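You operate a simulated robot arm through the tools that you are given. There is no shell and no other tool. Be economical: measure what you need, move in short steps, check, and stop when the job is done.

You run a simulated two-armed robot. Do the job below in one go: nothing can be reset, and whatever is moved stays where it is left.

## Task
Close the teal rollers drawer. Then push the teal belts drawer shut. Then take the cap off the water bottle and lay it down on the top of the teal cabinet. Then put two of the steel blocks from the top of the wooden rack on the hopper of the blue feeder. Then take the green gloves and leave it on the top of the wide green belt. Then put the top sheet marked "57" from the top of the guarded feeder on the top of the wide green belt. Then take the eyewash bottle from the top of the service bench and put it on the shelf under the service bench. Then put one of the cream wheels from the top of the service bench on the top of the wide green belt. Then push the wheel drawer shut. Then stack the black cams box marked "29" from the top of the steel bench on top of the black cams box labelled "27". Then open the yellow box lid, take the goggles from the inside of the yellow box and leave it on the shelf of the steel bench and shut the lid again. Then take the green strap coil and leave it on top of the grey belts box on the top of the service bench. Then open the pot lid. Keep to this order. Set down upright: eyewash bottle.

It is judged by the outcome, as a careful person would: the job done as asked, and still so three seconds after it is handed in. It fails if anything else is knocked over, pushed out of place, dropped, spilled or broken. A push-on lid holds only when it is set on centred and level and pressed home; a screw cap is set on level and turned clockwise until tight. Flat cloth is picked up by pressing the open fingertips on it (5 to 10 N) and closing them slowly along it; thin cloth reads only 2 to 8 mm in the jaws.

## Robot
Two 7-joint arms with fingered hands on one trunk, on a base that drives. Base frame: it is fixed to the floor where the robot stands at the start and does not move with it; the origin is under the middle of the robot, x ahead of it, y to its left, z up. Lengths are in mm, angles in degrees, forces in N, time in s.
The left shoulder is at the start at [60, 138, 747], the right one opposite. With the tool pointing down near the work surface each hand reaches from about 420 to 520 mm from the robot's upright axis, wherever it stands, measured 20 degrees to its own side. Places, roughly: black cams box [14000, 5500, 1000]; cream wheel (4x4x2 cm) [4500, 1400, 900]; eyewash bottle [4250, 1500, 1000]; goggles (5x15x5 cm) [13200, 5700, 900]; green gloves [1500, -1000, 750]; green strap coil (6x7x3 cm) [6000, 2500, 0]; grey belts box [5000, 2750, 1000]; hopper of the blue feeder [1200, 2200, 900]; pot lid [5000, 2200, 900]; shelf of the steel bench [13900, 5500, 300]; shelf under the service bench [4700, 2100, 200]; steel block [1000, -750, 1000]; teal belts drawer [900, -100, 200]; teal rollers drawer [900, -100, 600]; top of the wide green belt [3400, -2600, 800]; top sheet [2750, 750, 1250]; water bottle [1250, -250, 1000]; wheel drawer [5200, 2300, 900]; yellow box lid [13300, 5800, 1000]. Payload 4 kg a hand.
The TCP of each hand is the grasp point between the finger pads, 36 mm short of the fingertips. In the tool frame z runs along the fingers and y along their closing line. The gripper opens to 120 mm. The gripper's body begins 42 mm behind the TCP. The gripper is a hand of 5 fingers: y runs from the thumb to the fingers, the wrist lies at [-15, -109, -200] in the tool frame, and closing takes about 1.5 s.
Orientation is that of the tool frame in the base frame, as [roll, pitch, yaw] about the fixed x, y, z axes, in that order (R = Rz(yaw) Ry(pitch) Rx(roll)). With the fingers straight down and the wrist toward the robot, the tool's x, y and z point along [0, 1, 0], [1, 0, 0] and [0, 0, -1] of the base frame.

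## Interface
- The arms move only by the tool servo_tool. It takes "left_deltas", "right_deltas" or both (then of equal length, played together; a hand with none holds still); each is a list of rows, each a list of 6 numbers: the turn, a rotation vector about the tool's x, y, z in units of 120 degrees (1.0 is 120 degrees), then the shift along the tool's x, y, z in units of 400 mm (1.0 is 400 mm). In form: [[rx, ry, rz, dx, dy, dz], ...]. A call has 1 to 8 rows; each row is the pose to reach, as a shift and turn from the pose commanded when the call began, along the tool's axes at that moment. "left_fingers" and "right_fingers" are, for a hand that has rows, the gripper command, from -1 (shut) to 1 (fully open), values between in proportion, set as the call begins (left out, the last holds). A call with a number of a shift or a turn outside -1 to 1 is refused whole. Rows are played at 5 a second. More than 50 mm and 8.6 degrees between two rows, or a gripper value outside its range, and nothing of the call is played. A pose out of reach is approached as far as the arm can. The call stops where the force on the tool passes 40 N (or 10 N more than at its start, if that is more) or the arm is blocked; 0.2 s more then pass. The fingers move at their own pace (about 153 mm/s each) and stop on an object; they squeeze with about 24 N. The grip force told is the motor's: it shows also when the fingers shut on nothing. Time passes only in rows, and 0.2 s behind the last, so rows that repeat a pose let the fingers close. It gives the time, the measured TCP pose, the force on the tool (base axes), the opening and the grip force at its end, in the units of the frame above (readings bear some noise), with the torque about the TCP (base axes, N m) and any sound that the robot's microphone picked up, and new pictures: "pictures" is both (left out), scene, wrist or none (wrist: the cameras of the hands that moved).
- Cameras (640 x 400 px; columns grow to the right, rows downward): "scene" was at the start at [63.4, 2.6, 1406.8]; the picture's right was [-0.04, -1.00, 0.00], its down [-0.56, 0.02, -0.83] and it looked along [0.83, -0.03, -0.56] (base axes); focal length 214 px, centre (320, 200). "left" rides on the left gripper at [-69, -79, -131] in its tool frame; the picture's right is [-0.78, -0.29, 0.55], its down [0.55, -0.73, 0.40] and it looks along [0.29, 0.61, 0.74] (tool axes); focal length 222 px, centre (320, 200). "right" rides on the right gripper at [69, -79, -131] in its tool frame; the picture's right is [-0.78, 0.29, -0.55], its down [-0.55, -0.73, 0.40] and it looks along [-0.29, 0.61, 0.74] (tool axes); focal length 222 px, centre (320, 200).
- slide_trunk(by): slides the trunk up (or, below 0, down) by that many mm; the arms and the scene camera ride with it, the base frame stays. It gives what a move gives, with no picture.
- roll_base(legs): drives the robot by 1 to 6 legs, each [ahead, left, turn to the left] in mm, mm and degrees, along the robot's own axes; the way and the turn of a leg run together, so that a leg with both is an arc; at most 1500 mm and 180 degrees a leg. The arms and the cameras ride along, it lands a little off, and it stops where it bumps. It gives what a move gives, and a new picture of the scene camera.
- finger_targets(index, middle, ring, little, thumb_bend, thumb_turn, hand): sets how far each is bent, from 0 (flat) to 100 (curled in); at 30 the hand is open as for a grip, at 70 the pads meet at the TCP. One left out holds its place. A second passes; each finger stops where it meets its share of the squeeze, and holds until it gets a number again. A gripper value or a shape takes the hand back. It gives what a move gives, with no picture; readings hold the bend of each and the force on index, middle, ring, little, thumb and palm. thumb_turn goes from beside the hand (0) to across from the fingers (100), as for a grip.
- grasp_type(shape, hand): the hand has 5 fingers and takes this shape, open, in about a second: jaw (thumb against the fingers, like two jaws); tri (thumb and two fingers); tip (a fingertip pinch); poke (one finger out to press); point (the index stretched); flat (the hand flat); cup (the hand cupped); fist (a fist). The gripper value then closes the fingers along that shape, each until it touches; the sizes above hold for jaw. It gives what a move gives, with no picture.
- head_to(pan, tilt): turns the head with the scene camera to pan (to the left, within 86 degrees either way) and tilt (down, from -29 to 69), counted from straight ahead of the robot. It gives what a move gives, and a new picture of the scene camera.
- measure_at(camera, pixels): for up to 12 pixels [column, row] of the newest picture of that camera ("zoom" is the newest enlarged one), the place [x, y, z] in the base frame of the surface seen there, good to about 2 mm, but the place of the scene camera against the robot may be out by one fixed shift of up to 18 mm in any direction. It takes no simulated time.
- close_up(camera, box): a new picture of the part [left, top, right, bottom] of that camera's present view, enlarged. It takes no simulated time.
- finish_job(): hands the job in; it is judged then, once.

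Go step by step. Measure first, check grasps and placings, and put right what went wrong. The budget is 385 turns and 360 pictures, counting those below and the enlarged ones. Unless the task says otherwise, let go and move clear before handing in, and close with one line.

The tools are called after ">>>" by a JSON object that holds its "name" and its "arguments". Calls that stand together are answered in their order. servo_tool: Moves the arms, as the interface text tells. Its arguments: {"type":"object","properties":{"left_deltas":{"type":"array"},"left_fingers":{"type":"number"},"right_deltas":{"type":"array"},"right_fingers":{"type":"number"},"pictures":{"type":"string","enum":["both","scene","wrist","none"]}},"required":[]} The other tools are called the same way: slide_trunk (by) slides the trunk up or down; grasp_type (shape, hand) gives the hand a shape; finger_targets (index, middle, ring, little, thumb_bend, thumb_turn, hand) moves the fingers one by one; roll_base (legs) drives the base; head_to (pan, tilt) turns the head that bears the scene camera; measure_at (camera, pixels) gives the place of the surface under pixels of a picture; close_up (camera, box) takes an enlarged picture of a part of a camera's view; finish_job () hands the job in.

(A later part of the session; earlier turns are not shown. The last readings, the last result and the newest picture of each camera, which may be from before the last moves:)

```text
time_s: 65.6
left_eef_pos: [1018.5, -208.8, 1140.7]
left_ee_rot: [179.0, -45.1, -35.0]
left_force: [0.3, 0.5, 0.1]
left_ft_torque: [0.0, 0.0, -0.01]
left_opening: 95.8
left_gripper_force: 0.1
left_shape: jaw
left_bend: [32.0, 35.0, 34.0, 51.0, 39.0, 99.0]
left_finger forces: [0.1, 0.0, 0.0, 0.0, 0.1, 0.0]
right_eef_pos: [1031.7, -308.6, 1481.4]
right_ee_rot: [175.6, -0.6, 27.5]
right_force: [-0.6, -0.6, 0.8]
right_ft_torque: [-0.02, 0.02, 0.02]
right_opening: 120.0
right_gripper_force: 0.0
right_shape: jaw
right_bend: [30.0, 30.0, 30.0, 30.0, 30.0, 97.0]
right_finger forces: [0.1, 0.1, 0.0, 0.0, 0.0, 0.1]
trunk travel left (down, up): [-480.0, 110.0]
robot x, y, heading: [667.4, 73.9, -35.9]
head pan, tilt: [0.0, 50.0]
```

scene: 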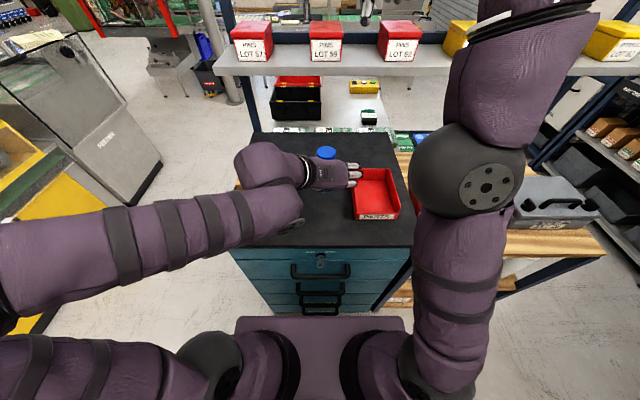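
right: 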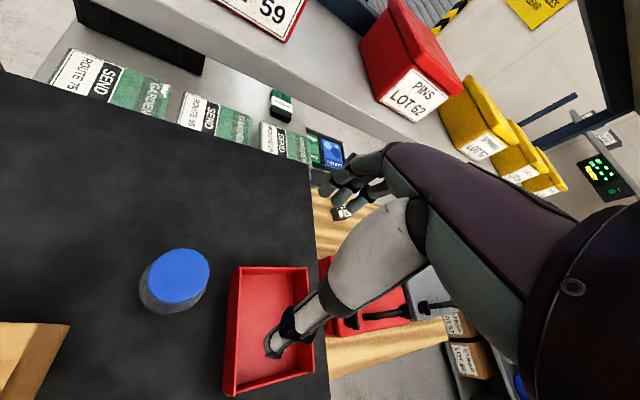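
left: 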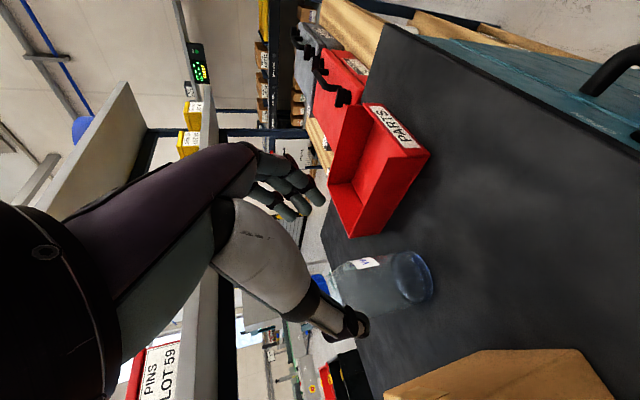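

Aligned. Advancing most of the way along the tool axis and checking.

>>> {"name": "servo_tool", "arguments": {"left_deltas": [[0, 0, 0, 0.003, -0.001, 0.09], [0, 0, 0, 0.005, -0.002, 0.18], [0, 0, 0, 0.008, -0.003, 0.27], [0, 0, 0, 0.009, -0.004, 0.34]], "pictures": "both"}}

```text
time_s: 66.8
left_eef_pos: [827.0, -324.7, 1130.4]
left_ee_rot: [-176.3, -55.8, -67.4]
left_force: [0.8, 0.1, -1.3]
left_ft_torque: [-0.02, 0.01, 0.0]
left_opening: 95.9
left_gripper_force: 0.1
left_shape: jaw
left_bend: [32.0, 35.0, 34.0, 51.0, 39.0, 99.0]
left_finger forces: [0.0, 0.0, 0.0, 0.0, 0.0, 0.1]
left hand out of reach, approached as far as the arm can: row 2
right_eef_pos: [1016.1, -291.8, 1495.7]
right_ee_rot: [174.3, -1.1, 28.0]
right_force: [-0.7, 1.1, 0.5]
right_ft_torque: [-0.07, -0.03, 0.02]
right_opening: 120.0
right_gripper_force: 0.1
right_shape: jaw
right_bend: [30.0, 30.0, 30.0, 30.0, 30.0, 97.0]
right_finger forces: [0.0, 0.0, 0.1, 0.1, 0.0, 0.0]
trunk travel left (down, up): [-480.0, 110.0]
robot x, y, heading: [664.2, 74.1, -35.8]
head pan, tilt: [0.0, 50.0]
stopped in row 4 (left hand): the arm was blocked; the commanded pose is now the measured one
```

scene: 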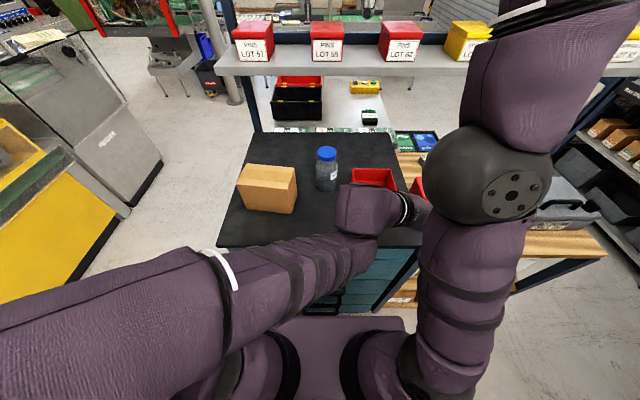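
left: 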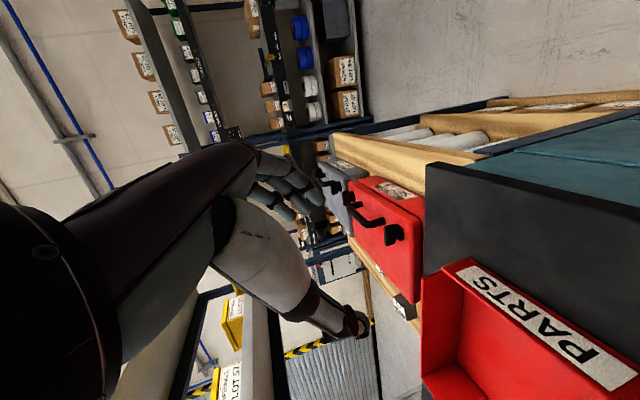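

The left arm flipped at a reach limit and swung right in front of the bin; nothing appears knocked over. Withdrawing the left hand back to the left and up.

>>> {"name": "servo_tool", "arguments": {"left_deltas": [[0, 0, 0, 0.003, -0.076, -0.06], [0, 0, 0, 0.006, -0.152, -0.118], [0, 0, 0, 0.009, -0.227, -0.176], [0, 0, 0, 0.012, -0.303, -0.234], [0, 0, 0, 0.015, -0.38, -0.293], [0, 0, 0, 0.018, -0.455, -0.35], [0, 0, 0, 0.022, -0.53, -0.41]], "pictures": "both"}}

```text
time_s: 67.6
left_eef_pos: [869.6, -232.9, 1188.5]
left_ee_rot: [-174.6, -57.1, -68.3]
left_force: [-0.8, 0.4, 0.7]
left_ft_torque: [0.0, -0.06, 0.05]
left_opening: 96.0
left_gripper_force: 0.1
left_shape: jaw
left_bend: [32.0, 35.0, 34.0, 51.0, 39.0, 99.0]
left_finger forces: [0.1, 0.0, 0.0, 0.0, 0.0, 0.1]
right_eef_pos: [995.1, -279.1, 1512.1]
right_ee_rot: [172.3, -2.1, 28.1]
right_force: [-1.6, 0.3, 0.4]
right_ft_torque: [-0.02, -0.05, -0.01]
right_opening: 120.1
right_gripper_force: 0.1
right_shape: jaw
right_bend: [30.0, 30.0, 30.0, 30.0, 30.0, 97.0]
right_finger forces: [0.0, 0.1, 0.0, 0.1, 0.0, 0.0]
trunk travel left (down, up): [-480.0, 110.0]
robot x, y, heading: [665.6, 74.4, -35.8]
head pan, tilt: [0.0, 50.0]
stopped in row 4 (left hand): the arm was blocked; the commanded pose is now the measured one
```

scene: 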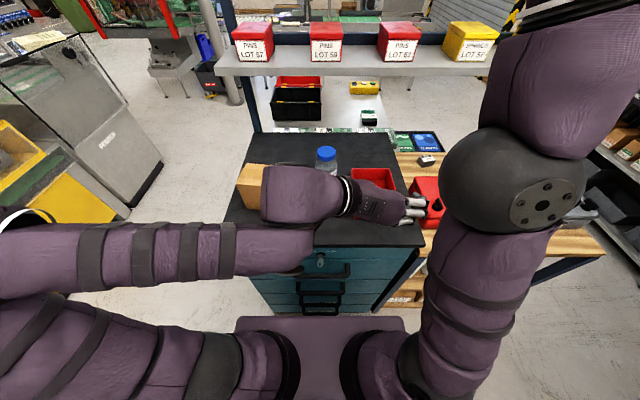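
left: 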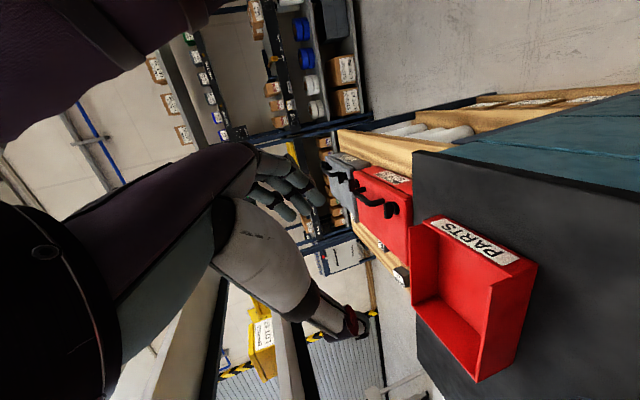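

Stopped again by a fast joint motion, with no contact forces. Continuing slower toward the left and up.

>>> {"name": "servo_tool", "arguments": {"left_deltas": [[0, 0, 0, 0.02, -0.04, -0.03], [0, 0, 0, 0.04, -0.08, -0.06], [0, 0, 0, 0.06, -0.12, -0.09], [0, 0, 0, 0.08, -0.16, -0.12], [0, 0, 0, 0.1, -0.2, -0.15], [0, 0, 0, 0.12, -0.24, -0.18], [0, 0, 0, 0.14, -0.28, -0.21], [0, 0, 0, 0.16, -0.32, -0.24]], "pictures": "scene"}}

```text
time_s: 69.4
left_eef_pos: [961.3, -139.1, 1293.3]
left_ee_rot: [-175.2, -56.8, -67.6]
left_force: [-0.3, -0.1, -0.5]
left_ft_torque: [-0.01, 0.0, -0.01]
left_opening: 96.0
left_gripper_force: 0.0
left_shape: jaw
left_bend: [32.0, 35.0, 34.0, 51.0, 39.0, 99.0]
left_finger forces: [0.1, 0.1, 0.0, 0.1, 0.0, 0.0]
right_eef_pos: [1002.5, -282.9, 1509.3]
right_ee_rot: [172.7, -1.9, 28.2]
right_force: [0.2, 0.0, -1.5]
right_ft_torque: [0.05, -0.02, -0.02]
right_opening: 119.7
right_gripper_force: 0.0
right_shape: jaw
right_bend: [30.0, 30.0, 30.0, 30.0, 30.0, 97.0]
right_finger forces: [0.1, 0.0, 0.0, 0.0, 0.0, 0.0]
trunk travel left (down, up): [-480.0, 110.0]
robot x, y, heading: [665.8, 73.5, -35.3]
head pan, tilt: [0.0, 50.0]
```

scene: 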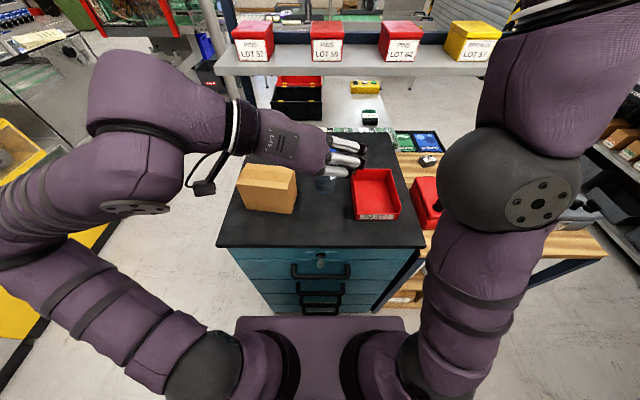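

Left arm is back in a good elbow-up posture. The left wrist was simply too close to its shoulder at this standoff; I'll back the base 190 mm and raise the trunk a bit, so both arms work stretched further.

>>> {"name": "roll_base", "arguments": {"legs": [[-190, 0, 0]]}}

>>> {"name": "slide_trunk", "arguments": {"by": 45}}

```text
time_s: 71.0
left_eef_pos: [810.3, -29.9, 1294.7]
left_ee_rot: [-175.0, -56.9, -67.7]
left_force: [-0.4, 0.6, 0.4]
left_ft_torque: [-0.02, 0.06, -0.02]
left_opening: 95.8
left_gripper_force: 0.1
left_shape: jaw
left_bend: [32.0, 35.0, 34.0, 51.0, 39.0, 99.0]
left_finger forces: [0.0, 0.0, 0.1, 0.0, 0.0, 0.0]
right_eef_pos: [851.7, -174.5, 1507.0]
right_ee_rot: [172.7, -1.9, 28.4]
right_force: [0.4, 0.7, 0.4]
right_ft_torque: [-0.02, -0.02, 0.02]
right_opening: 120.1
right_gripper_force: 0.0
right_shape: jaw
right_bend: [30.0, 30.0, 30.0, 30.0, 30.0, 97.0]
right_finger forces: [0.0, 0.0, 0.0, 0.1, 0.0, 0.0]
trunk travel left (down, up): [-480.0, 110.0]
robot x, y, heading: [510.4, 174.9, -35.4]
head pan, tilt: [0.0, 50.0]
```

scene: 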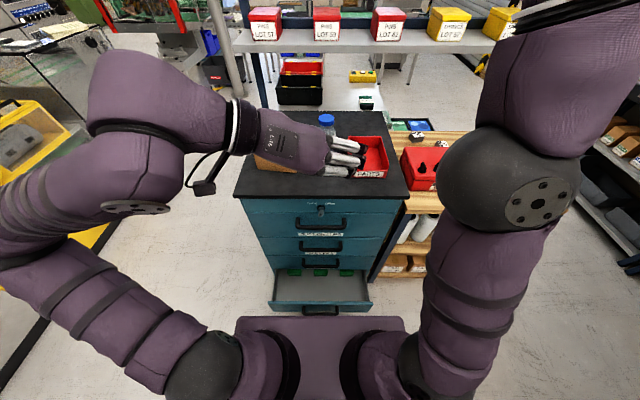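

```text
time_s: 71.8
left_eef_pos: [794.8, -17.8, 1343.7]
left_ee_rot: [-174.2, -57.7, -68.3]
left_force: [-0.5, -0.5, -0.1]
left_ft_torque: [0.0, -0.03, -0.01]
left_opening: 96.2
left_gripper_force: 0.0
left_shape: jaw
left_bend: [32.0, 35.0, 34.0, 51.0, 39.0, 99.0]
left_finger forces: [0.1, 0.0, 0.0, 0.1, 0.0, 0.1]
right_eef_pos: [838.6, -162.8, 1566.9]
right_ee_rot: [170.6, -2.7, 28.9]
right_force: [0.2, 0.3, -0.8]
right_ft_torque: [0.0, -0.02, -0.02]
right_opening: 120.0
right_gripper_force: 0.1
right_shape: jaw
right_bend: [30.0, 30.0, 30.0, 30.0, 30.0, 97.0]
right_finger forces: [0.0, 0.1, 0.0, 0.0, 0.0, 0.0]
trunk travel left (down, up): [-525.0, 65.0]
robot x, y, heading: [511.1, 178.7, -35.3]
head pan, tilt: [0.0, 50.0]
```

The belts drawer has been dragged open: my base evidently caught its handle. I'll look straight down at the base front to understand.

>>> {"name": "head_to", "arguments": {"pan": 0, "tilt": 69}}

>>> {"name": "close_up", "arguments": {"camera": "scene", "box": [220, 100, 420, 260]}}

>>> {"name": "measure_at", "arguments": {"camera": "scene", "pixels": [[320, 190], [320, 205], [320, 215], [320, 225], [320, 235], [270, 220], [370, 220], [320, 250], [320, 270]]}}

```text
time_s: 72.7
left_eef_pos: [792.1, -18.3, 1344.5]
left_ee_rot: [-174.3, -57.6, -68.4]
left_force: [-0.2, -0.6, -0.1]
left_ft_torque: [0.01, -0.01, 0.01]
left_opening: 96.0
left_gripper_force: 0.2
left_shape: jaw
left_bend: [32.0, 35.0, 34.0, 51.0, 39.0, 99.0]
left_finger forces: [0.0, 0.0, 0.1, 0.0, 0.0, 0.0]
right_eef_pos: [837.3, -163.3, 1565.3]
right_ee_rot: [170.6, -2.8, 28.8]
right_force: [0.2, -0.2, -0.4]
right_ft_torque: [-0.01, -0.02, 0.04]
right_opening: 119.9
right_gripper_force: 0.1
right_shape: jaw
right_bend: [30.0, 30.0, 30.0, 30.0, 30.0, 97.0]
right_finger forces: [0.0, 0.0, 0.0, 0.0, 0.1, 0.0]
trunk travel left (down, up): [-525.0, 65.0]
robot x, y, heading: [510.4, 181.5, -35.1]
head pan, tilt: [0.0, 68.8]
```

scene: 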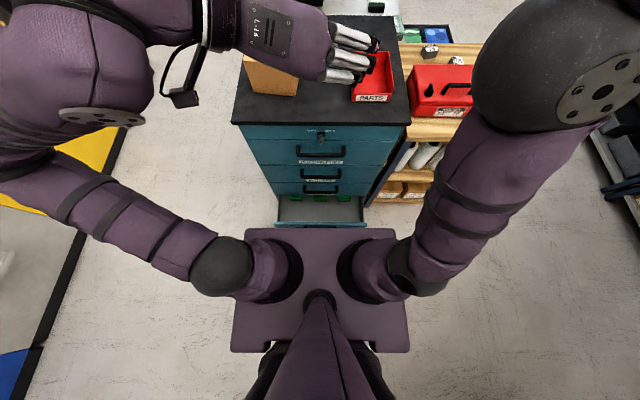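

```text
2.50 times, centred on (320, 180) of scene
```

zoom: 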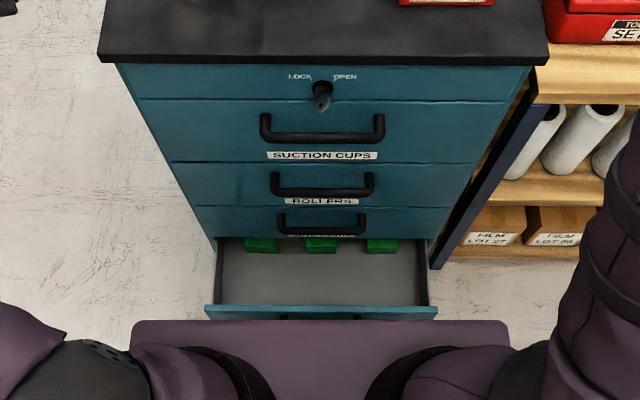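

```text
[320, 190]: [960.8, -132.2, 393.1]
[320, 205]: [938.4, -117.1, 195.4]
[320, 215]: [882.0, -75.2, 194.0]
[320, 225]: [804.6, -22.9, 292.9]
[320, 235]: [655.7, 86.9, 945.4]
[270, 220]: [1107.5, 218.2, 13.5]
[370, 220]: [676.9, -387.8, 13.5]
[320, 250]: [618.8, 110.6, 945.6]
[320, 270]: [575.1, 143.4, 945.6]
```

Plate is level, so no tilt; the drawer simply followed my base by 190 mm. I'll back off a little more and see whether the drawer lets go.

>>> {"name": "roll_base", "arguments": {"legs": [[-60, 0, 0]]}}

>>> {"name": "measure_at", "arguments": {"camera": "scene", "pixels": [[320, 190], [320, 200], [320, 205], [320, 210], [320, 215], [320, 220], [320, 225], [300, 215], [345, 215]]}}

```text
time_s: 73.6
left_eef_pos: [749.9, 14.6, 1343.2]
left_ee_rot: [-174.4, -57.6, -68.3]
left_force: [0.2, 1.6, -0.8]
left_ft_torque: [-0.04, -0.01, 0.0]
left_opening: 96.0
left_gripper_force: 0.0
left_shape: jaw
left_bend: [32.0, 35.0, 34.0, 51.0, 39.0, 99.0]
left_finger forces: [0.0, 0.0, 0.0, 0.1, 0.0, 0.1]
right_eef_pos: [792.7, -132.2, 1565.1]
right_ee_rot: [170.6, -2.8, 28.7]
right_force: [0.4, 0.4, 0.0]
right_ft_torque: [0.02, 0.0, 0.03]
right_opening: 119.9
right_gripper_force: 0.0
right_shape: jaw
right_bend: [30.0, 30.0, 30.0, 30.0, 30.0, 97.0]
right_finger forces: [0.0, 0.1, 0.1, 0.1, 0.1, 0.0]
trunk travel left (down, up): [-525.0, 65.0]
robot x, y, heading: [466.9, 215.8, -35.3]
head pan, tilt: [0.0, 68.8]
```

scene: 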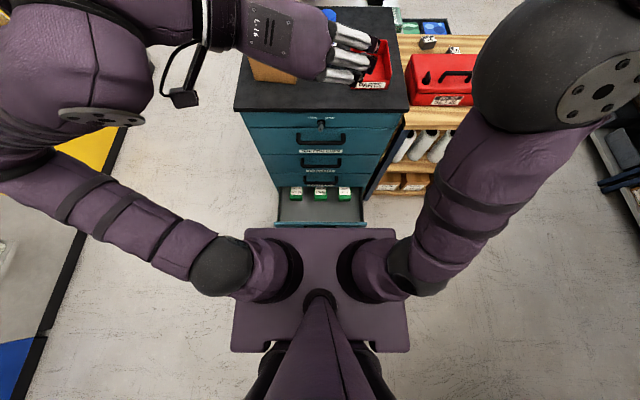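

```text
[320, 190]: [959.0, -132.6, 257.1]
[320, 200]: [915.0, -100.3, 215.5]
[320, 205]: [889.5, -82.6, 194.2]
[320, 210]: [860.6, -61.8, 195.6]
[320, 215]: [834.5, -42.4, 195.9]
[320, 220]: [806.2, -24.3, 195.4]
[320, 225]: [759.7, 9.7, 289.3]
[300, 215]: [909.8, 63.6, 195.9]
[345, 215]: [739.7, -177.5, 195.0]
```

The drawer follows the base exactly, so it is hooked. I'll bring the right hand back to its start-like posture (also levelling it) so its camera can see my base front.

>>> {"name": "servo_tool", "arguments": {"right_deltas": [[0.01, -0.003, -0.027, -0.046, 0.022, 0.09], [0.02, -0.006, -0.054, -0.092, 0.044, 0.18], [0.03, -0.009, -0.081, -0.138, 0.066, 0.27], [0.04, -0.012, -0.108, -0.184, 0.088, 0.36], [0.05, -0.015, -0.134, -0.23, 0.11, 0.45], [0.06, -0.018, -0.161, -0.275, 0.132, 0.54], [0.07, -0.021, -0.188, -0.321, 0.154, 0.63], [0.078, -0.023, -0.215, -0.367, 0.176, 0.72]], "pictures": "wrist"}}

```text
time_s: 75.4
left_eef_pos: [739.2, 17.3, 1336.4]
left_ee_rot: [-173.6, -56.1, -68.1]
left_force: [-0.1, -0.6, 0.3]
left_ft_torque: [0.05, -0.04, 0.04]
left_opening: 95.9
left_gripper_force: 0.1
left_shape: jaw
left_bend: [32.0, 35.0, 34.0, 51.0, 39.0, 99.0]
left_finger forces: [0.0, 0.0, 0.0, 0.0, 0.1, 0.0]
right_eef_pos: [713.1, -290.1, 1291.7]
right_ee_rot: [178.9, 2.2, 54.1]
right_force: [-0.9, -0.4, 0.5]
right_ft_torque: [0.02, -0.01, 0.02]
right_opening: 120.1
right_gripper_force: 0.0
right_shape: jaw
right_bend: [30.0, 30.0, 30.0, 30.0, 30.0, 97.0]
right_finger forces: [0.0, 0.0, 0.1, 0.0, 0.0, 0.0]
trunk travel left (down, up): [-525.0, 65.0]
robot x, y, heading: [466.8, 213.3, -35.4]
head pan, tilt: [0.0, 68.8]
```

right: 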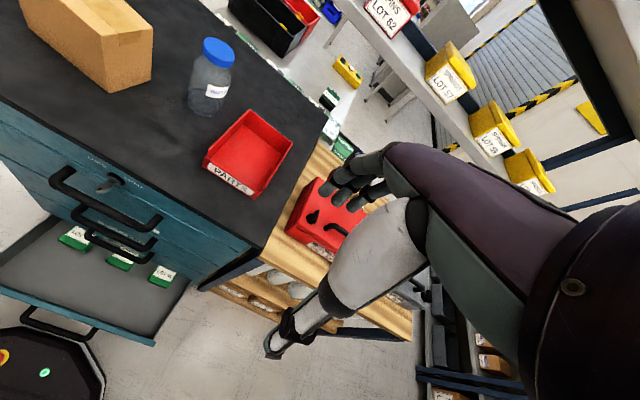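

The base (px 50,365) touches the drawer handle (px 50,318). Zooming in.

>>> {"name": "close_up", "arguments": {"camera": "right", "box": [0, 270, 200, 400]}}

>>> {"name": "measure_at", "arguments": {"camera": "right", "pixels": [[20, 310], [55, 325], [90, 338], [60, 345], [40, 335], [20, 330], [85, 350], [100, 375], [110, 330]]}}

```text
3.08 times, centred on (100, 335) of right
```

zoom: 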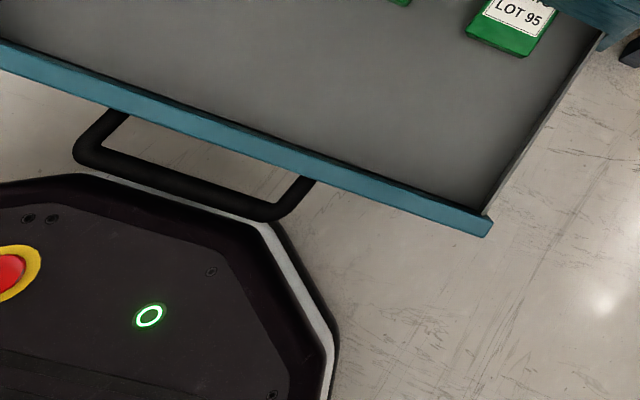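

```text
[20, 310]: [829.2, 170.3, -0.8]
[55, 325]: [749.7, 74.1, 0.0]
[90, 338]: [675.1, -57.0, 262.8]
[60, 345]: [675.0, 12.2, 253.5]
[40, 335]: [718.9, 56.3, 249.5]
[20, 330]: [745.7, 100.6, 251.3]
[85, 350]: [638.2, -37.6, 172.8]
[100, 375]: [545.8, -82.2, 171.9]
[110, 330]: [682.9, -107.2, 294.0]
```

The handle bar sits over my base's front edge and gets dragged by it. I'll drive forward again so the drawer goes nearly shut, strafe left until the nose is clear of the bar, then back off.

>>> {"name": "roll_base", "arguments": {"legs": [[240, 0, 0], [0, 230, 0]]}}

```text
time_s: 77.9
left_eef_pos: [910.5, -93.1, 1337.2]
left_ee_rot: [-173.2, -56.5, -64.7]
left_force: [-0.9, 0.1, 0.0]
left_ft_torque: [-0.03, -0.01, 0.04]
left_opening: 96.0
left_gripper_force: 0.1
left_shape: jaw
left_bend: [32.0, 35.0, 34.0, 51.0, 39.0, 99.0]
left_finger forces: [0.1, 0.0, 0.0, 0.1, 0.0, 0.0]
right_eef_pos: [899.5, -401.3, 1301.4]
right_ee_rot: [177.8, 2.4, 57.2]
right_force: [-1.0, 0.5, 0.1]
right_ft_torque: [-0.1, -0.02, -0.01]
right_opening: 120.2
right_gripper_force: 0.1
right_shape: jaw
right_bend: [30.0, 30.0, 30.0, 30.0, 30.0, 97.0]
right_finger forces: [0.0, 0.0, 0.0, 0.0, 0.0, 0.1]
trunk travel left (down, up): [-525.0, 65.0]
robot x, y, heading: [641.2, 65.0, -31.9]
head pan, tilt: [0.0, 68.8]
stopped in leg 2: the robot was blocked; the commanded pose is now the measured one
```

scene: 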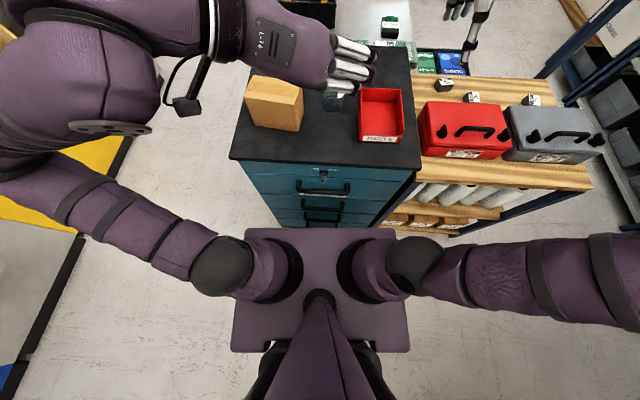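

The strafe was blocked after pivoting ~4°. Looking again with the right wrist camera at the nose and handle.

>>> {"name": "close_up", "arguments": {"camera": "right", "box": [0, 240, 240, 400]}}

>>> {"name": "measure_at", "arguments": {"camera": "zoom", "pixels": [[100, 200], [200, 200], [100, 260], [200, 260], [300, 260], [300, 200], [60, 150], [200, 150], [300, 320]]}}

```text
2.50 times, centred on (120, 320) of right
```

zoom: 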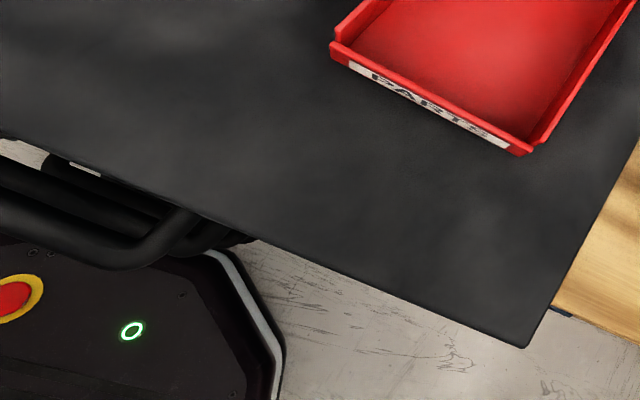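

```text
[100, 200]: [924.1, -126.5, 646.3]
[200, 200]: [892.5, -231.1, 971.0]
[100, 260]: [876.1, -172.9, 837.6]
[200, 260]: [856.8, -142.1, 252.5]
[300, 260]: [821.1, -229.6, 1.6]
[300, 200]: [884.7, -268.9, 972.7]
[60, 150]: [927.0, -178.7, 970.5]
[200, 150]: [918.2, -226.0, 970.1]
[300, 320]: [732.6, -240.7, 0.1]
```

The nose is right at the handle again. I'll straighten and back off far: the drawer will reach its stop and the nose should slip off the bar.

>>> {"name": "roll_base", "arguments": {"legs": [[0, 0, -3.7], [-420, 0, 0]]}}

```text
time_s: 81.0
left_eef_pos: [557.6, 134.3, 1336.4]
left_ee_rot: [-173.3, -56.5, -68.2]
left_force: [0.0, 0.3, -0.4]
left_ft_torque: [0.02, 0.02, 0.01]
left_opening: 95.9
left_gripper_force: 0.2
left_shape: jaw
left_bend: [32.0, 35.0, 34.0, 51.0, 39.0, 99.0]
left_finger forces: [0.0, 0.1, 0.1, 0.1, 0.0, 0.0]
right_eef_pos: [528.2, -173.1, 1299.1]
right_ee_rot: [178.0, 2.3, 53.7]
right_force: [-0.1, 1.0, 0.3]
right_ft_torque: [0.0, -0.01, 0.01]
right_opening: 119.9
right_gripper_force: 0.1
right_shape: jaw
right_bend: [30.0, 30.0, 30.0, 30.0, 30.0, 97.0]
right_finger forces: [0.0, 0.0, 0.1, 0.0, 0.0, 0.0]
trunk travel left (down, up): [-525.0, 65.0]
robot x, y, heading: [299.6, 315.7, -35.5]
head pan, tilt: [0.0, 68.8]
```

scene: 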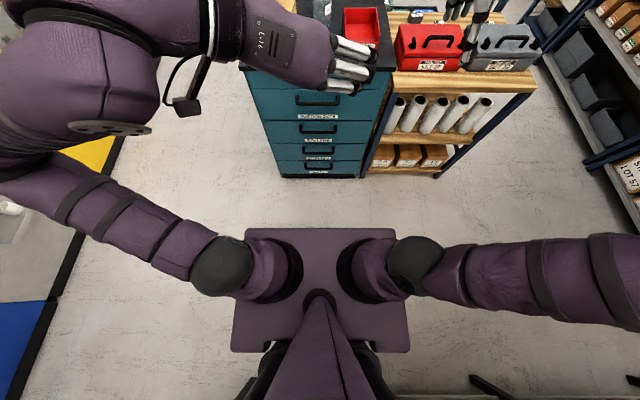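

It released, and all drawers now appear shut. Verifying faces.

>>> {"name": "head_to", "arguments": {"pan": 0, "tilt": 50}}

>>> {"name": "close_up", "arguments": {"camera": "scene", "box": [220, 60, 460, 210]}}

>>> {"name": "measure_at", "arguments": {"camera": "zoom", "pixels": [[150, 175], [160, 225], [170, 278], [180, 330], [190, 370], [390, 230], [375, 280], [365, 325], [360, 365], [360, 390]]}}

```text
time_s: 81.8
left_eef_pos: [559.1, 132.8, 1335.8]
left_ee_rot: [-173.5, -56.4, -67.9]
left_force: [-0.1, 0.2, -0.4]
left_ft_torque: [0.0, 0.0, 0.0]
left_opening: 96.2
left_gripper_force: 0.0
left_shape: jaw
left_bend: [32.0, 35.0, 34.0, 51.0, 39.0, 99.0]
left_finger forces: [0.1, 0.0, 0.0, 0.0, 0.0, 0.0]
right_eef_pos: [529.0, -173.8, 1297.4]
right_ee_rot: [178.0, 2.3, 53.6]
right_force: [0.0, -0.3, -0.1]
right_ft_torque: [-0.02, -0.03, 0.0]
right_opening: 120.2
right_gripper_force: 0.1
right_shape: jaw
right_bend: [30.0, 30.0, 30.0, 30.0, 30.0, 97.0]
right_finger forces: [0.1, 0.1, 0.0, 0.0, 0.0, 0.0]
trunk travel left (down, up): [-525.0, 65.0]
robot x, y, heading: [298.0, 318.8, -35.5]
head pan, tilt: [0.0, 50.0]
```

scene: 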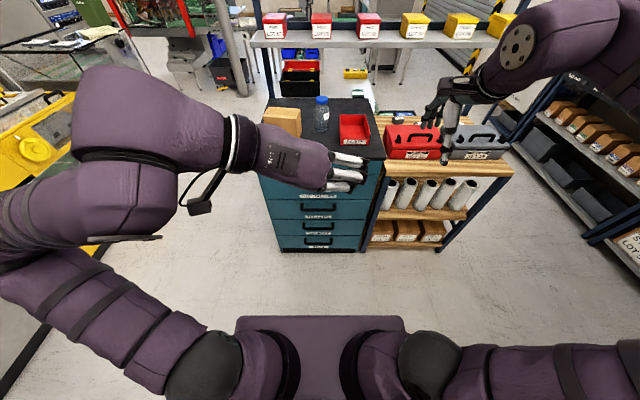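

```text
2.67 times, centred on (340, 135) of scene
```

zoom: 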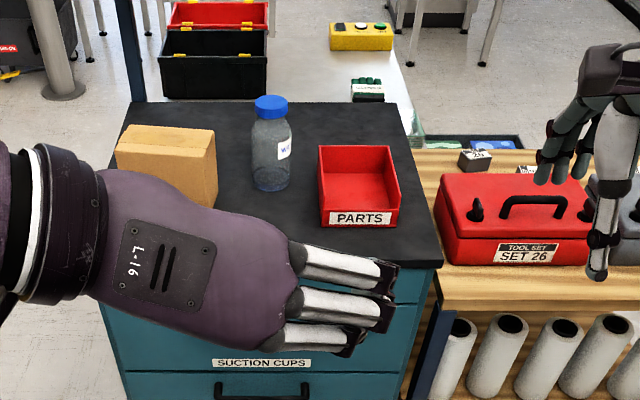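

```text
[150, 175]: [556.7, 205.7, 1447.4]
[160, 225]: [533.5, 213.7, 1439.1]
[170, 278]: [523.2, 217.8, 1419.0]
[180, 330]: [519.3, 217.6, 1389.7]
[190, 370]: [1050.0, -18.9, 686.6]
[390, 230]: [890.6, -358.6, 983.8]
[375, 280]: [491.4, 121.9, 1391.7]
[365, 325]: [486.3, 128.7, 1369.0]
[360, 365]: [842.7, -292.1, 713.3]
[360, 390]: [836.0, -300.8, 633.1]
```

>>> {"name": "measure_at", "arguments": {"camera": "scene", "pixels": [[290, 210], [290, 222], [290, 232], [290, 243], [345, 210], [345, 222], [345, 240]]}}

>>> {"name": "close_up", "arguments": {"camera": "scene", "box": [250, 180, 390, 270]}}

```text
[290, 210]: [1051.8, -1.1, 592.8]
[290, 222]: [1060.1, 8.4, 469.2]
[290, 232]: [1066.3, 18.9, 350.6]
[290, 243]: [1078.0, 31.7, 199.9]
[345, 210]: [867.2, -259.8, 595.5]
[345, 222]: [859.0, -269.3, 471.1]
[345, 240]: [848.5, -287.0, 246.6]
```

```text
4.44 times, centred on (320, 225) of scene
```

zoom: 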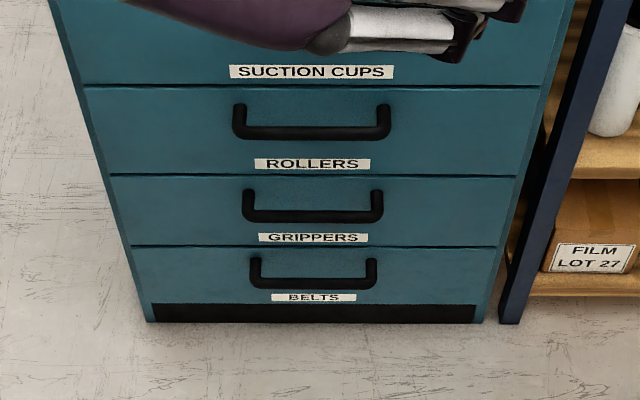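

All faces are flush (plane within 2 mm), and now I know to stay ≥385 mm from the cabinet face. Driving 360 mm forward to a 440 mm standoff.

>>> {"name": "roll_base", "arguments": {"legs": [[360, 0, 0]]}}

```text
time_s: 84.1
left_eef_pos: [848.9, -73.6, 1334.5]
left_ee_rot: [-173.5, -56.5, -68.1]
left_force: [0.1, 0.6, 0.0]
left_ft_torque: [0.01, 0.02, 0.01]
left_opening: 95.9
left_gripper_force: 0.0
left_shape: jaw
left_bend: [32.0, 35.0, 34.0, 51.0, 39.0, 99.0]
left_finger forces: [0.0, 0.0, 0.0, 0.0, 0.1, 0.1]
right_eef_pos: [817.9, -379.8, 1297.8]
right_ee_rot: [178.0, 2.3, 53.7]
right_force: [0.4, -0.8, -0.5]
right_ft_torque: [-0.01, -0.01, 0.05]
right_opening: 120.2
right_gripper_force: 0.1
right_shape: jaw
right_bend: [30.0, 30.0, 30.0, 30.0, 30.0, 97.0]
right_finger forces: [0.0, 0.0, 0.0, 0.1, 0.0, 0.1]
trunk travel left (down, up): [-525.0, 65.0]
robot x, y, heading: [587.3, 110.2, -35.4]
head pan, tilt: [0.0, 50.0]
```

scene: 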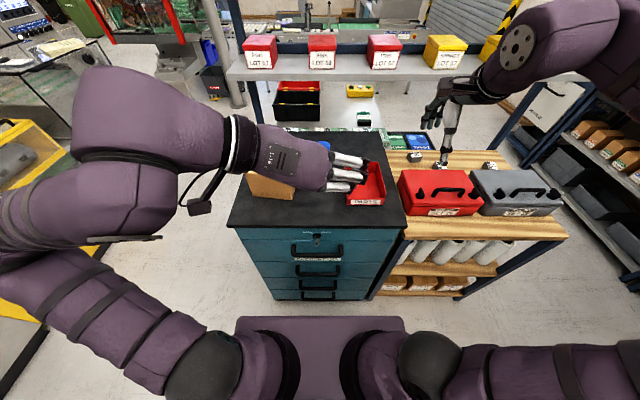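

Standoff 444 mm; bottle is 671 mm ahead. Reorienting the left hand to point forward and moving above/in front of the bottle.

>>> {"name": "servo_tool", "arguments": {"left_deltas": [[0.038, 0.02, -0.026, -0.004, -0.03, 0.092], [0.076, 0.041, -0.051, -0.009, -0.061, 0.183], [0.113, 0.061, -0.077, -0.013, -0.091, 0.275], [0.151, 0.082, -0.102, -0.018, -0.122, 0.366], [0.189, 0.102, -0.128, -0.022, -0.152, 0.458]], "left_fingers": 0.6, "pictures": "both"}}

```text
time_s: 85.3
left_eef_pos: [975.0, -174.3, 1230.6]
left_ee_rot: [179.9, -69.9, -35.3]
left_force: [0.5, 0.2, -0.3]
left_ft_torque: [0.02, 0.03, -0.03]
left_opening: 96.1
left_gripper_force: 0.1
left_shape: jaw
left_bend: [32.0, 35.0, 34.0, 51.0, 39.0, 99.0]
left_finger forces: [0.0, 0.1, 0.0, 0.1, 0.0, 0.1]
right_eef_pos: [818.9, -380.4, 1298.3]
right_ee_rot: [178.1, 2.2, 53.7]
right_force: [-0.1, -1.4, -0.2]
right_ft_torque: [-0.03, 0.05, 0.02]
right_opening: 119.8
right_gripper_force: 0.1
right_shape: jaw
right_bend: [30.0, 30.0, 30.0, 30.0, 30.0, 97.0]
right_finger forces: [0.1, 0.0, 0.1, 0.0, 0.0, 0.0]
trunk travel left (down, up): [-525.0, 65.0]
robot x, y, heading: [582.7, 109.9, -35.4]
head pan, tilt: [0.0, 50.0]
```

scene: 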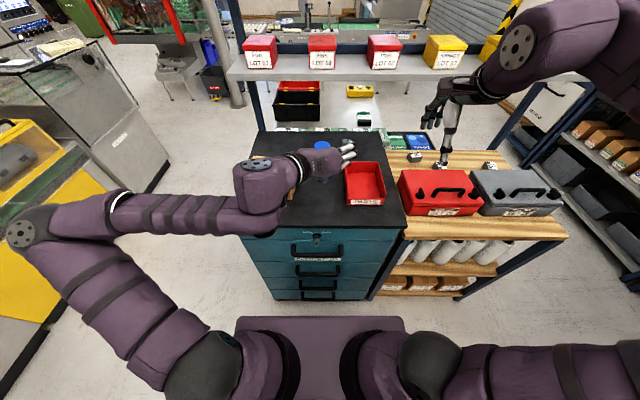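
left: 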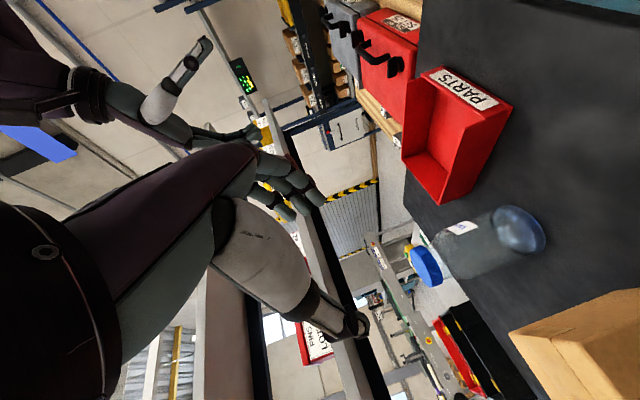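

Good posture. Lowering to z≈1098 in front of the bottle, slowly.

>>> {"name": "servo_tool", "arguments": {"left_deltas": [[0, 0, 0, -0.06, 0, 0.022], [0, 0, 0, -0.12, 0, 0.044], [0, 0, 0, -0.18, 0, 0.066], [0, 0, 0, -0.24, 0, 0.088], [0, 0, 0, -0.31, 0, 0.113]], "pictures": "both"}}

```text
time_s: 86.5
left_eef_pos: [993.2, -200.1, 1109.0]
left_ee_rot: [-179.4, -69.9, -36.0]
left_force: [-0.1, 0.6, -0.1]
left_ft_torque: [0.0, -0.02, -0.03]
left_opening: 96.0
left_gripper_force: 0.1
left_shape: jaw
left_bend: [32.0, 35.0, 34.0, 51.0, 39.0, 99.0]
left_finger forces: [0.0, 0.0, 0.0, 0.1, 0.0, 0.0]
left hand out of reach, approached as far as the arm can: row 3, 4, 5
right_eef_pos: [819.8, -378.8, 1297.9]
right_ee_rot: [178.1, 2.3, 53.7]
right_force: [0.3, 1.0, -0.2]
right_ft_torque: [0.03, 0.01, -0.01]
right_opening: 119.9
right_gripper_force: 0.0
right_shape: jaw
right_bend: [30.0, 30.0, 30.0, 30.0, 30.0, 97.0]
right_finger forces: [0.0, 0.0, 0.0, 0.0, 0.0, 0.0]
trunk travel left (down, up): [-525.0, 65.0]
robot x, y, heading: [588.4, 114.9, -35.5]
head pan, tilt: [0.0, 50.0]
```

scene: 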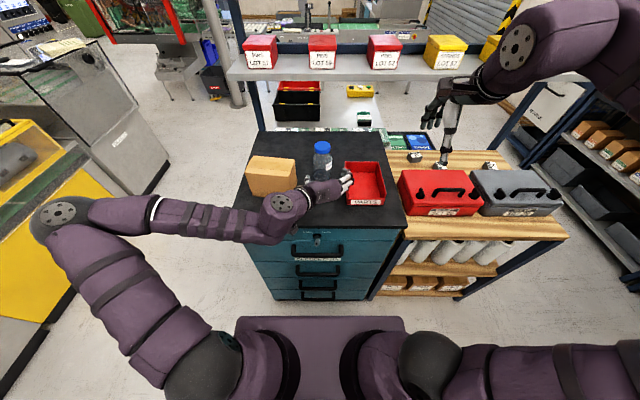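
left: 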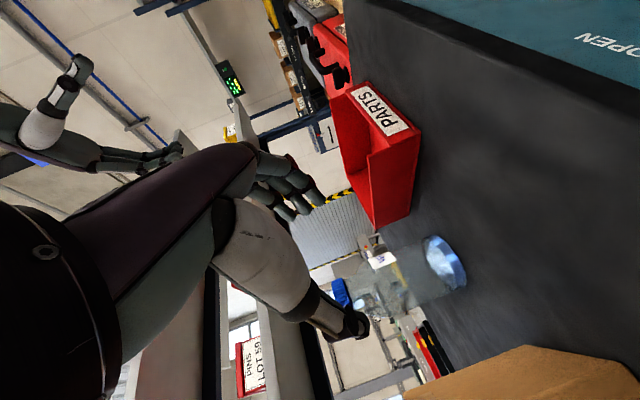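

A near-reach limit nudged the hand ~25 mm; it should ease as it extends. Advancing part way and checking where it lands.

>>> {"name": "servo_tool", "arguments": {"left_deltas": [[0, 0, 0, 0, -0.01, 0.1], [0, 0, 0, 0, -0.01, 0.2], [0, 0, 0, 0, -0.01, 0.28]], "pictures": "both"}}

```text
time_s: 87.3
left_eef_pos: [1081.9, -255.9, 1070.9]
left_ee_rot: [-179.7, -70.0, -35.7]
left_force: [0.1, 0.3, 0.0]
left_ft_torque: [0.03, -0.01, 0.02]
left_opening: 96.1
left_gripper_force: 0.0
left_shape: jaw
left_bend: [32.0, 35.0, 34.0, 51.0, 39.0, 99.0]
left_finger forces: [0.0, 0.0, 0.1, 0.0, 0.0, 0.0]
right_eef_pos: [819.2, -380.3, 1297.2]
right_ee_rot: [178.1, 2.4, 53.8]
right_force: [-0.2, -0.6, -0.2]
right_ft_torque: [-0.04, 0.01, -0.04]
right_opening: 120.0
right_gripper_force: 0.0
right_shape: jaw
right_bend: [30.0, 30.0, 30.0, 30.0, 30.0, 97.0]
right_finger forces: [0.1, 0.0, 0.1, 0.0, 0.1, 0.1]
trunk travel left (down, up): [-525.0, 65.0]
robot x, y, heading: [591.9, 106.9, -35.7]
head pan, tilt: [0.0, 50.0]
```

scene: 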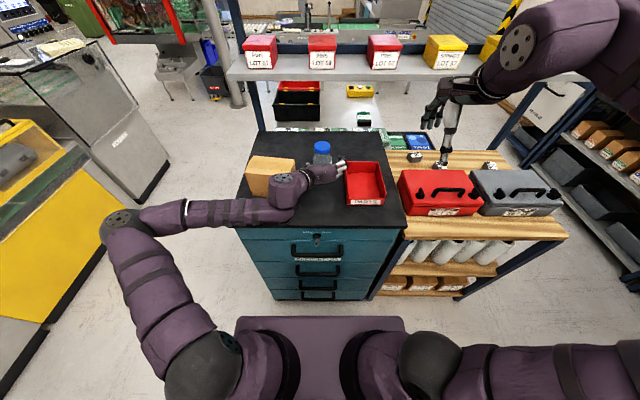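
left: 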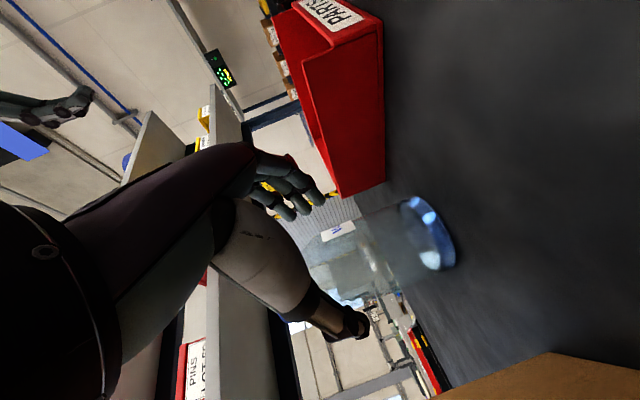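

On course. Final advance of ~66 mm with a slight drop to z≈1030.

>>> {"name": "servo_tool", "arguments": {"left_deltas": [[0, 0, 0, -0.016, -0.006, 0.055], [0, 0, 0, -0.032, -0.012, 0.11], [0, 0, 0, -0.048, -0.012, 0.165]], "pictures": "both"}}

```text
time_s: 88.1
left_eef_pos: [1128.0, -284.1, 1031.2]
left_ee_rot: [-179.5, -70.1, -35.9]
left_force: [0.2, 0.1, -0.1]
left_ft_torque: [-0.03, 0.02, 0.01]
left_opening: 96.2
left_gripper_force: 0.1
left_shape: jaw
left_bend: [32.0, 35.0, 34.0, 51.0, 39.0, 99.0]
left_finger forces: [0.0, 0.0, 0.0, 0.1, 0.0, 0.1]
right_eef_pos: [818.0, -379.3, 1298.4]
right_ee_rot: [178.1, 2.4, 53.7]
right_force: [0.1, -0.7, 0.1]
right_ft_torque: [-0.03, -0.02, -0.05]
right_opening: 119.8
right_gripper_force: 0.0
right_shape: jaw
right_bend: [30.0, 30.0, 30.0, 30.0, 30.0, 97.0]
right_finger forces: [0.1, 0.0, 0.1, 0.0, 0.0, 0.0]
trunk travel left (down, up): [-525.0, 65.0]
robot x, y, heading: [588.2, 108.9, -35.6]
head pan, tilt: [0.0, 50.0]
```

scene: 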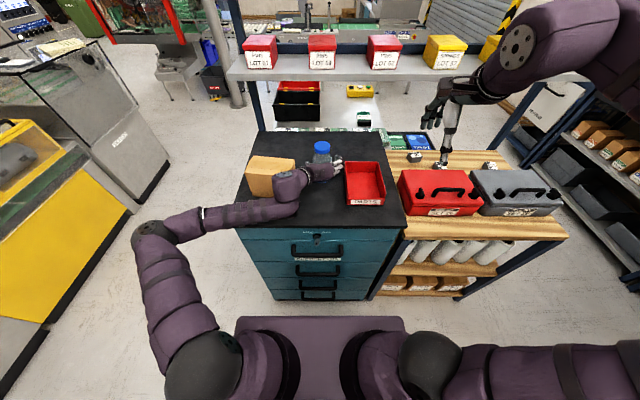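
left: 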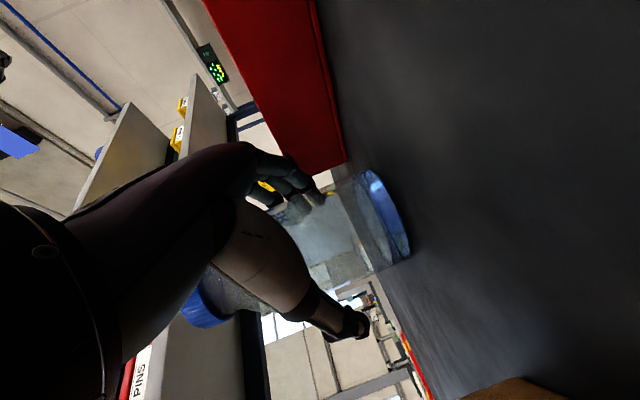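

Left hand is exactly around the bottle body with no contact force. Closing the left fingers on it.

>>> {"name": "servo_tool", "arguments": {"left_deltas": [[0, 0, 0, 0, 0, 0], [0, 0, 0, 0, 0, 0], [0, 0, 0, 0, 0, 0], [0, 0, 0, 0, 0, 0], [0, 0, 0, 0, 0, 0], [0, 0, 0, 0, 0, 0]], "left_fingers": -0.5, "pictures": "wrist"}}

```text
time_s: 89.5
left_eef_pos: [1129.0, -284.7, 1032.0]
left_ee_rot: [-179.8, -70.0, -35.5]
left_force: [1.4, -1.1, 1.2]
left_ft_torque: [0.05, -0.02, -0.02]
left_opening: 38.2
left_gripper_force: 24.2
left_shape: jaw
left_bend: [48.0, 57.0, 57.0, 71.0, 69.0, 100.0]
left_finger forces: [12.2, 6.0, 2.4, 1.4, 22.7, 0.0]
right_eef_pos: [818.0, -379.8, 1299.0]
right_ee_rot: [178.0, 2.3, 53.6]
right_force: [0.0, 0.9, -0.3]
right_ft_torque: [0.03, 0.01, -0.02]
right_opening: 120.2
right_gripper_force: 0.0
right_shape: jaw
right_bend: [30.0, 30.0, 30.0, 30.0, 30.0, 97.0]
right_finger forces: [0.0, 0.0, 0.0, 0.0, 0.0, 0.0]
trunk travel left (down, up): [-525.0, 65.0]
robot x, y, heading: [584.7, 108.6, -35.5]
head pan, tilt: [0.0, 50.0]
```

left: 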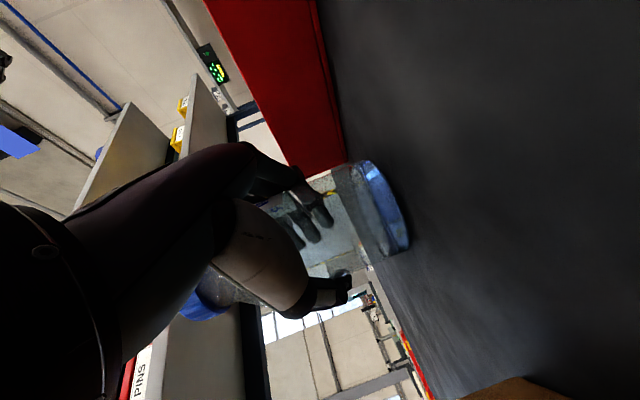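

Bottle held (24 N, all fingers in contact). Bringing the right hand above the cap at z≈1210.

>>> {"name": "servo_tool", "arguments": {"right_deltas": [[0.002, 0.002, 0.03, 0.082, 0.061, 0.01], [0.004, 0.005, 0.06, 0.164, 0.122, 0.02], [0.006, 0.007, 0.09, 0.245, 0.183, 0.04], [0.008, 0.01, 0.12, 0.327, 0.244, 0.06], [0.011, 0.012, 0.15, 0.409, 0.304, 0.1], [0.013, 0.014, 0.18, 0.49, 0.365, 0.14], [0.015, 0.017, 0.21, 0.572, 0.426, 0.18], [0.017, 0.019, 0.233, 0.654, 0.487, 0.22]], "pictures": "both"}}

```text
time_s: 91.3
left_eef_pos: [1128.6, -285.3, 1029.8]
left_ee_rot: [179.9, -70.1, -35.4]
left_force: [0.8, -0.7, 1.2]
left_ft_torque: [0.03, 0.0, -0.05]
left_opening: 38.0
left_gripper_force: 24.1
left_shape: jaw
left_bend: [48.0, 58.0, 57.0, 71.0, 69.0, 100.0]
left_finger forces: [12.4, 5.9, 2.3, 1.7, 22.9, 0.0]
right_eef_pos: [1130.4, -288.4, 1208.6]
right_ee_rot: [179.7, -0.6, 25.6]
right_force: [0.2, -0.4, 0.1]
right_ft_torque: [0.01, 0.01, 0.0]
right_opening: 120.0
right_gripper_force: 0.1
right_shape: jaw
right_bend: [30.0, 30.0, 30.0, 30.0, 30.0, 97.0]
right_finger forces: [0.0, 0.1, 0.0, 0.1, 0.0, 0.0]
trunk travel left (down, up): [-525.0, 65.0]
robot x, y, heading: [588.8, 107.5, -35.5]
head pan, tilt: [0.0, 50.0]
```

scene: 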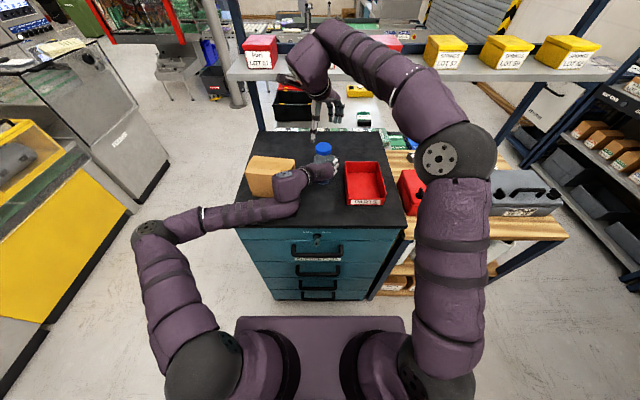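
right: 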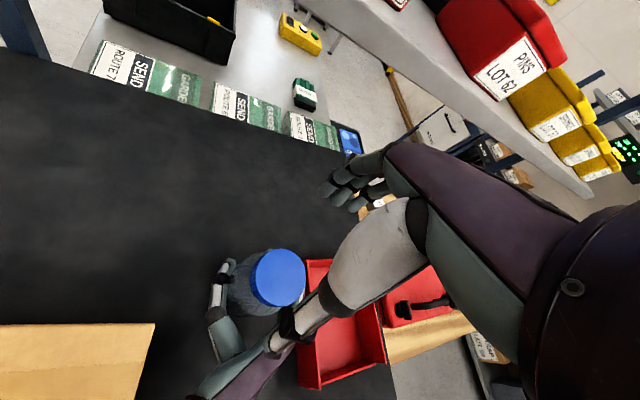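

Right hand is above the cap with easy reach. Measuring the cap (px 278,278).

>>> {"name": "measure_at", "arguments": {"camera": "right", "pixels": [[278, 278], [254, 278], [302, 278], [278, 254], [278, 302], [262, 262], [294, 294]]}}

```text
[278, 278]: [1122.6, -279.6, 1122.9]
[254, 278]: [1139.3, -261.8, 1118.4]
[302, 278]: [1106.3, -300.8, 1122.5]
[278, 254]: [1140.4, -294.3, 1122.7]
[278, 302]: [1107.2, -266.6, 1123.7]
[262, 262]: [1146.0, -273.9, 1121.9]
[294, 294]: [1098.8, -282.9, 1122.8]
```

Cap centre is [1123,-280], top z 1122.8. Turning clockwise 40° while centring, then descending to z≈1117.

>>> {"name": "servo_tool", "arguments": {"right_deltas": [[0, 0, 0.067, -0.008, -0.027, 0], [0, 0, 0.134, -0.008, -0.027, 0.03], [0, 0, 0.2, -0.008, -0.027, 0.06], [0, 0, 0.267, -0.008, -0.027, 0.1], [0, 0, 0.333, -0.008, -0.027, 0.14], [0, 0, 0.333, -0.008, -0.027, 0.19], [0, 0, 0.333, -0.008, -0.027, 0.227]], "pictures": "wrist"}}

```text
time_s: 92.9
left_eef_pos: [1128.0, -284.0, 1031.3]
left_ee_rot: [-179.8, -70.0, -35.7]
left_force: [1.2, 0.1, 1.0]
left_ft_torque: [0.07, 0.02, 0.0]
left_opening: 38.3
left_gripper_force: 23.9
left_shape: jaw
left_bend: [48.0, 58.0, 57.0, 71.0, 69.0, 100.0]
left_finger forces: [12.3, 5.7, 2.5, 1.5, 22.3, 0.0]
right_eef_pos: [1123.7, -280.8, 1115.4]
right_ee_rot: [-179.9, -0.6, -14.2]
right_force: [-0.2, 0.1, 0.5]
right_ft_torque: [-0.02, 0.0, 0.02]
right_opening: 120.2
right_gripper_force: 0.0
right_shape: jaw
right_bend: [30.0, 30.0, 30.0, 30.0, 30.0, 97.0]
right_finger forces: [0.1, 0.0, 0.0, 0.1, 0.0, 0.1]
trunk travel left (down, up): [-525.0, 65.0]
robot x, y, heading: [586.6, 111.9, -35.8]
head pan, tilt: [0.0, 50.0]
```

right: 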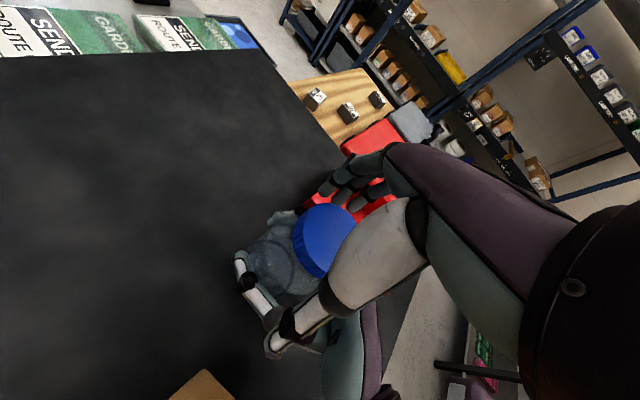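

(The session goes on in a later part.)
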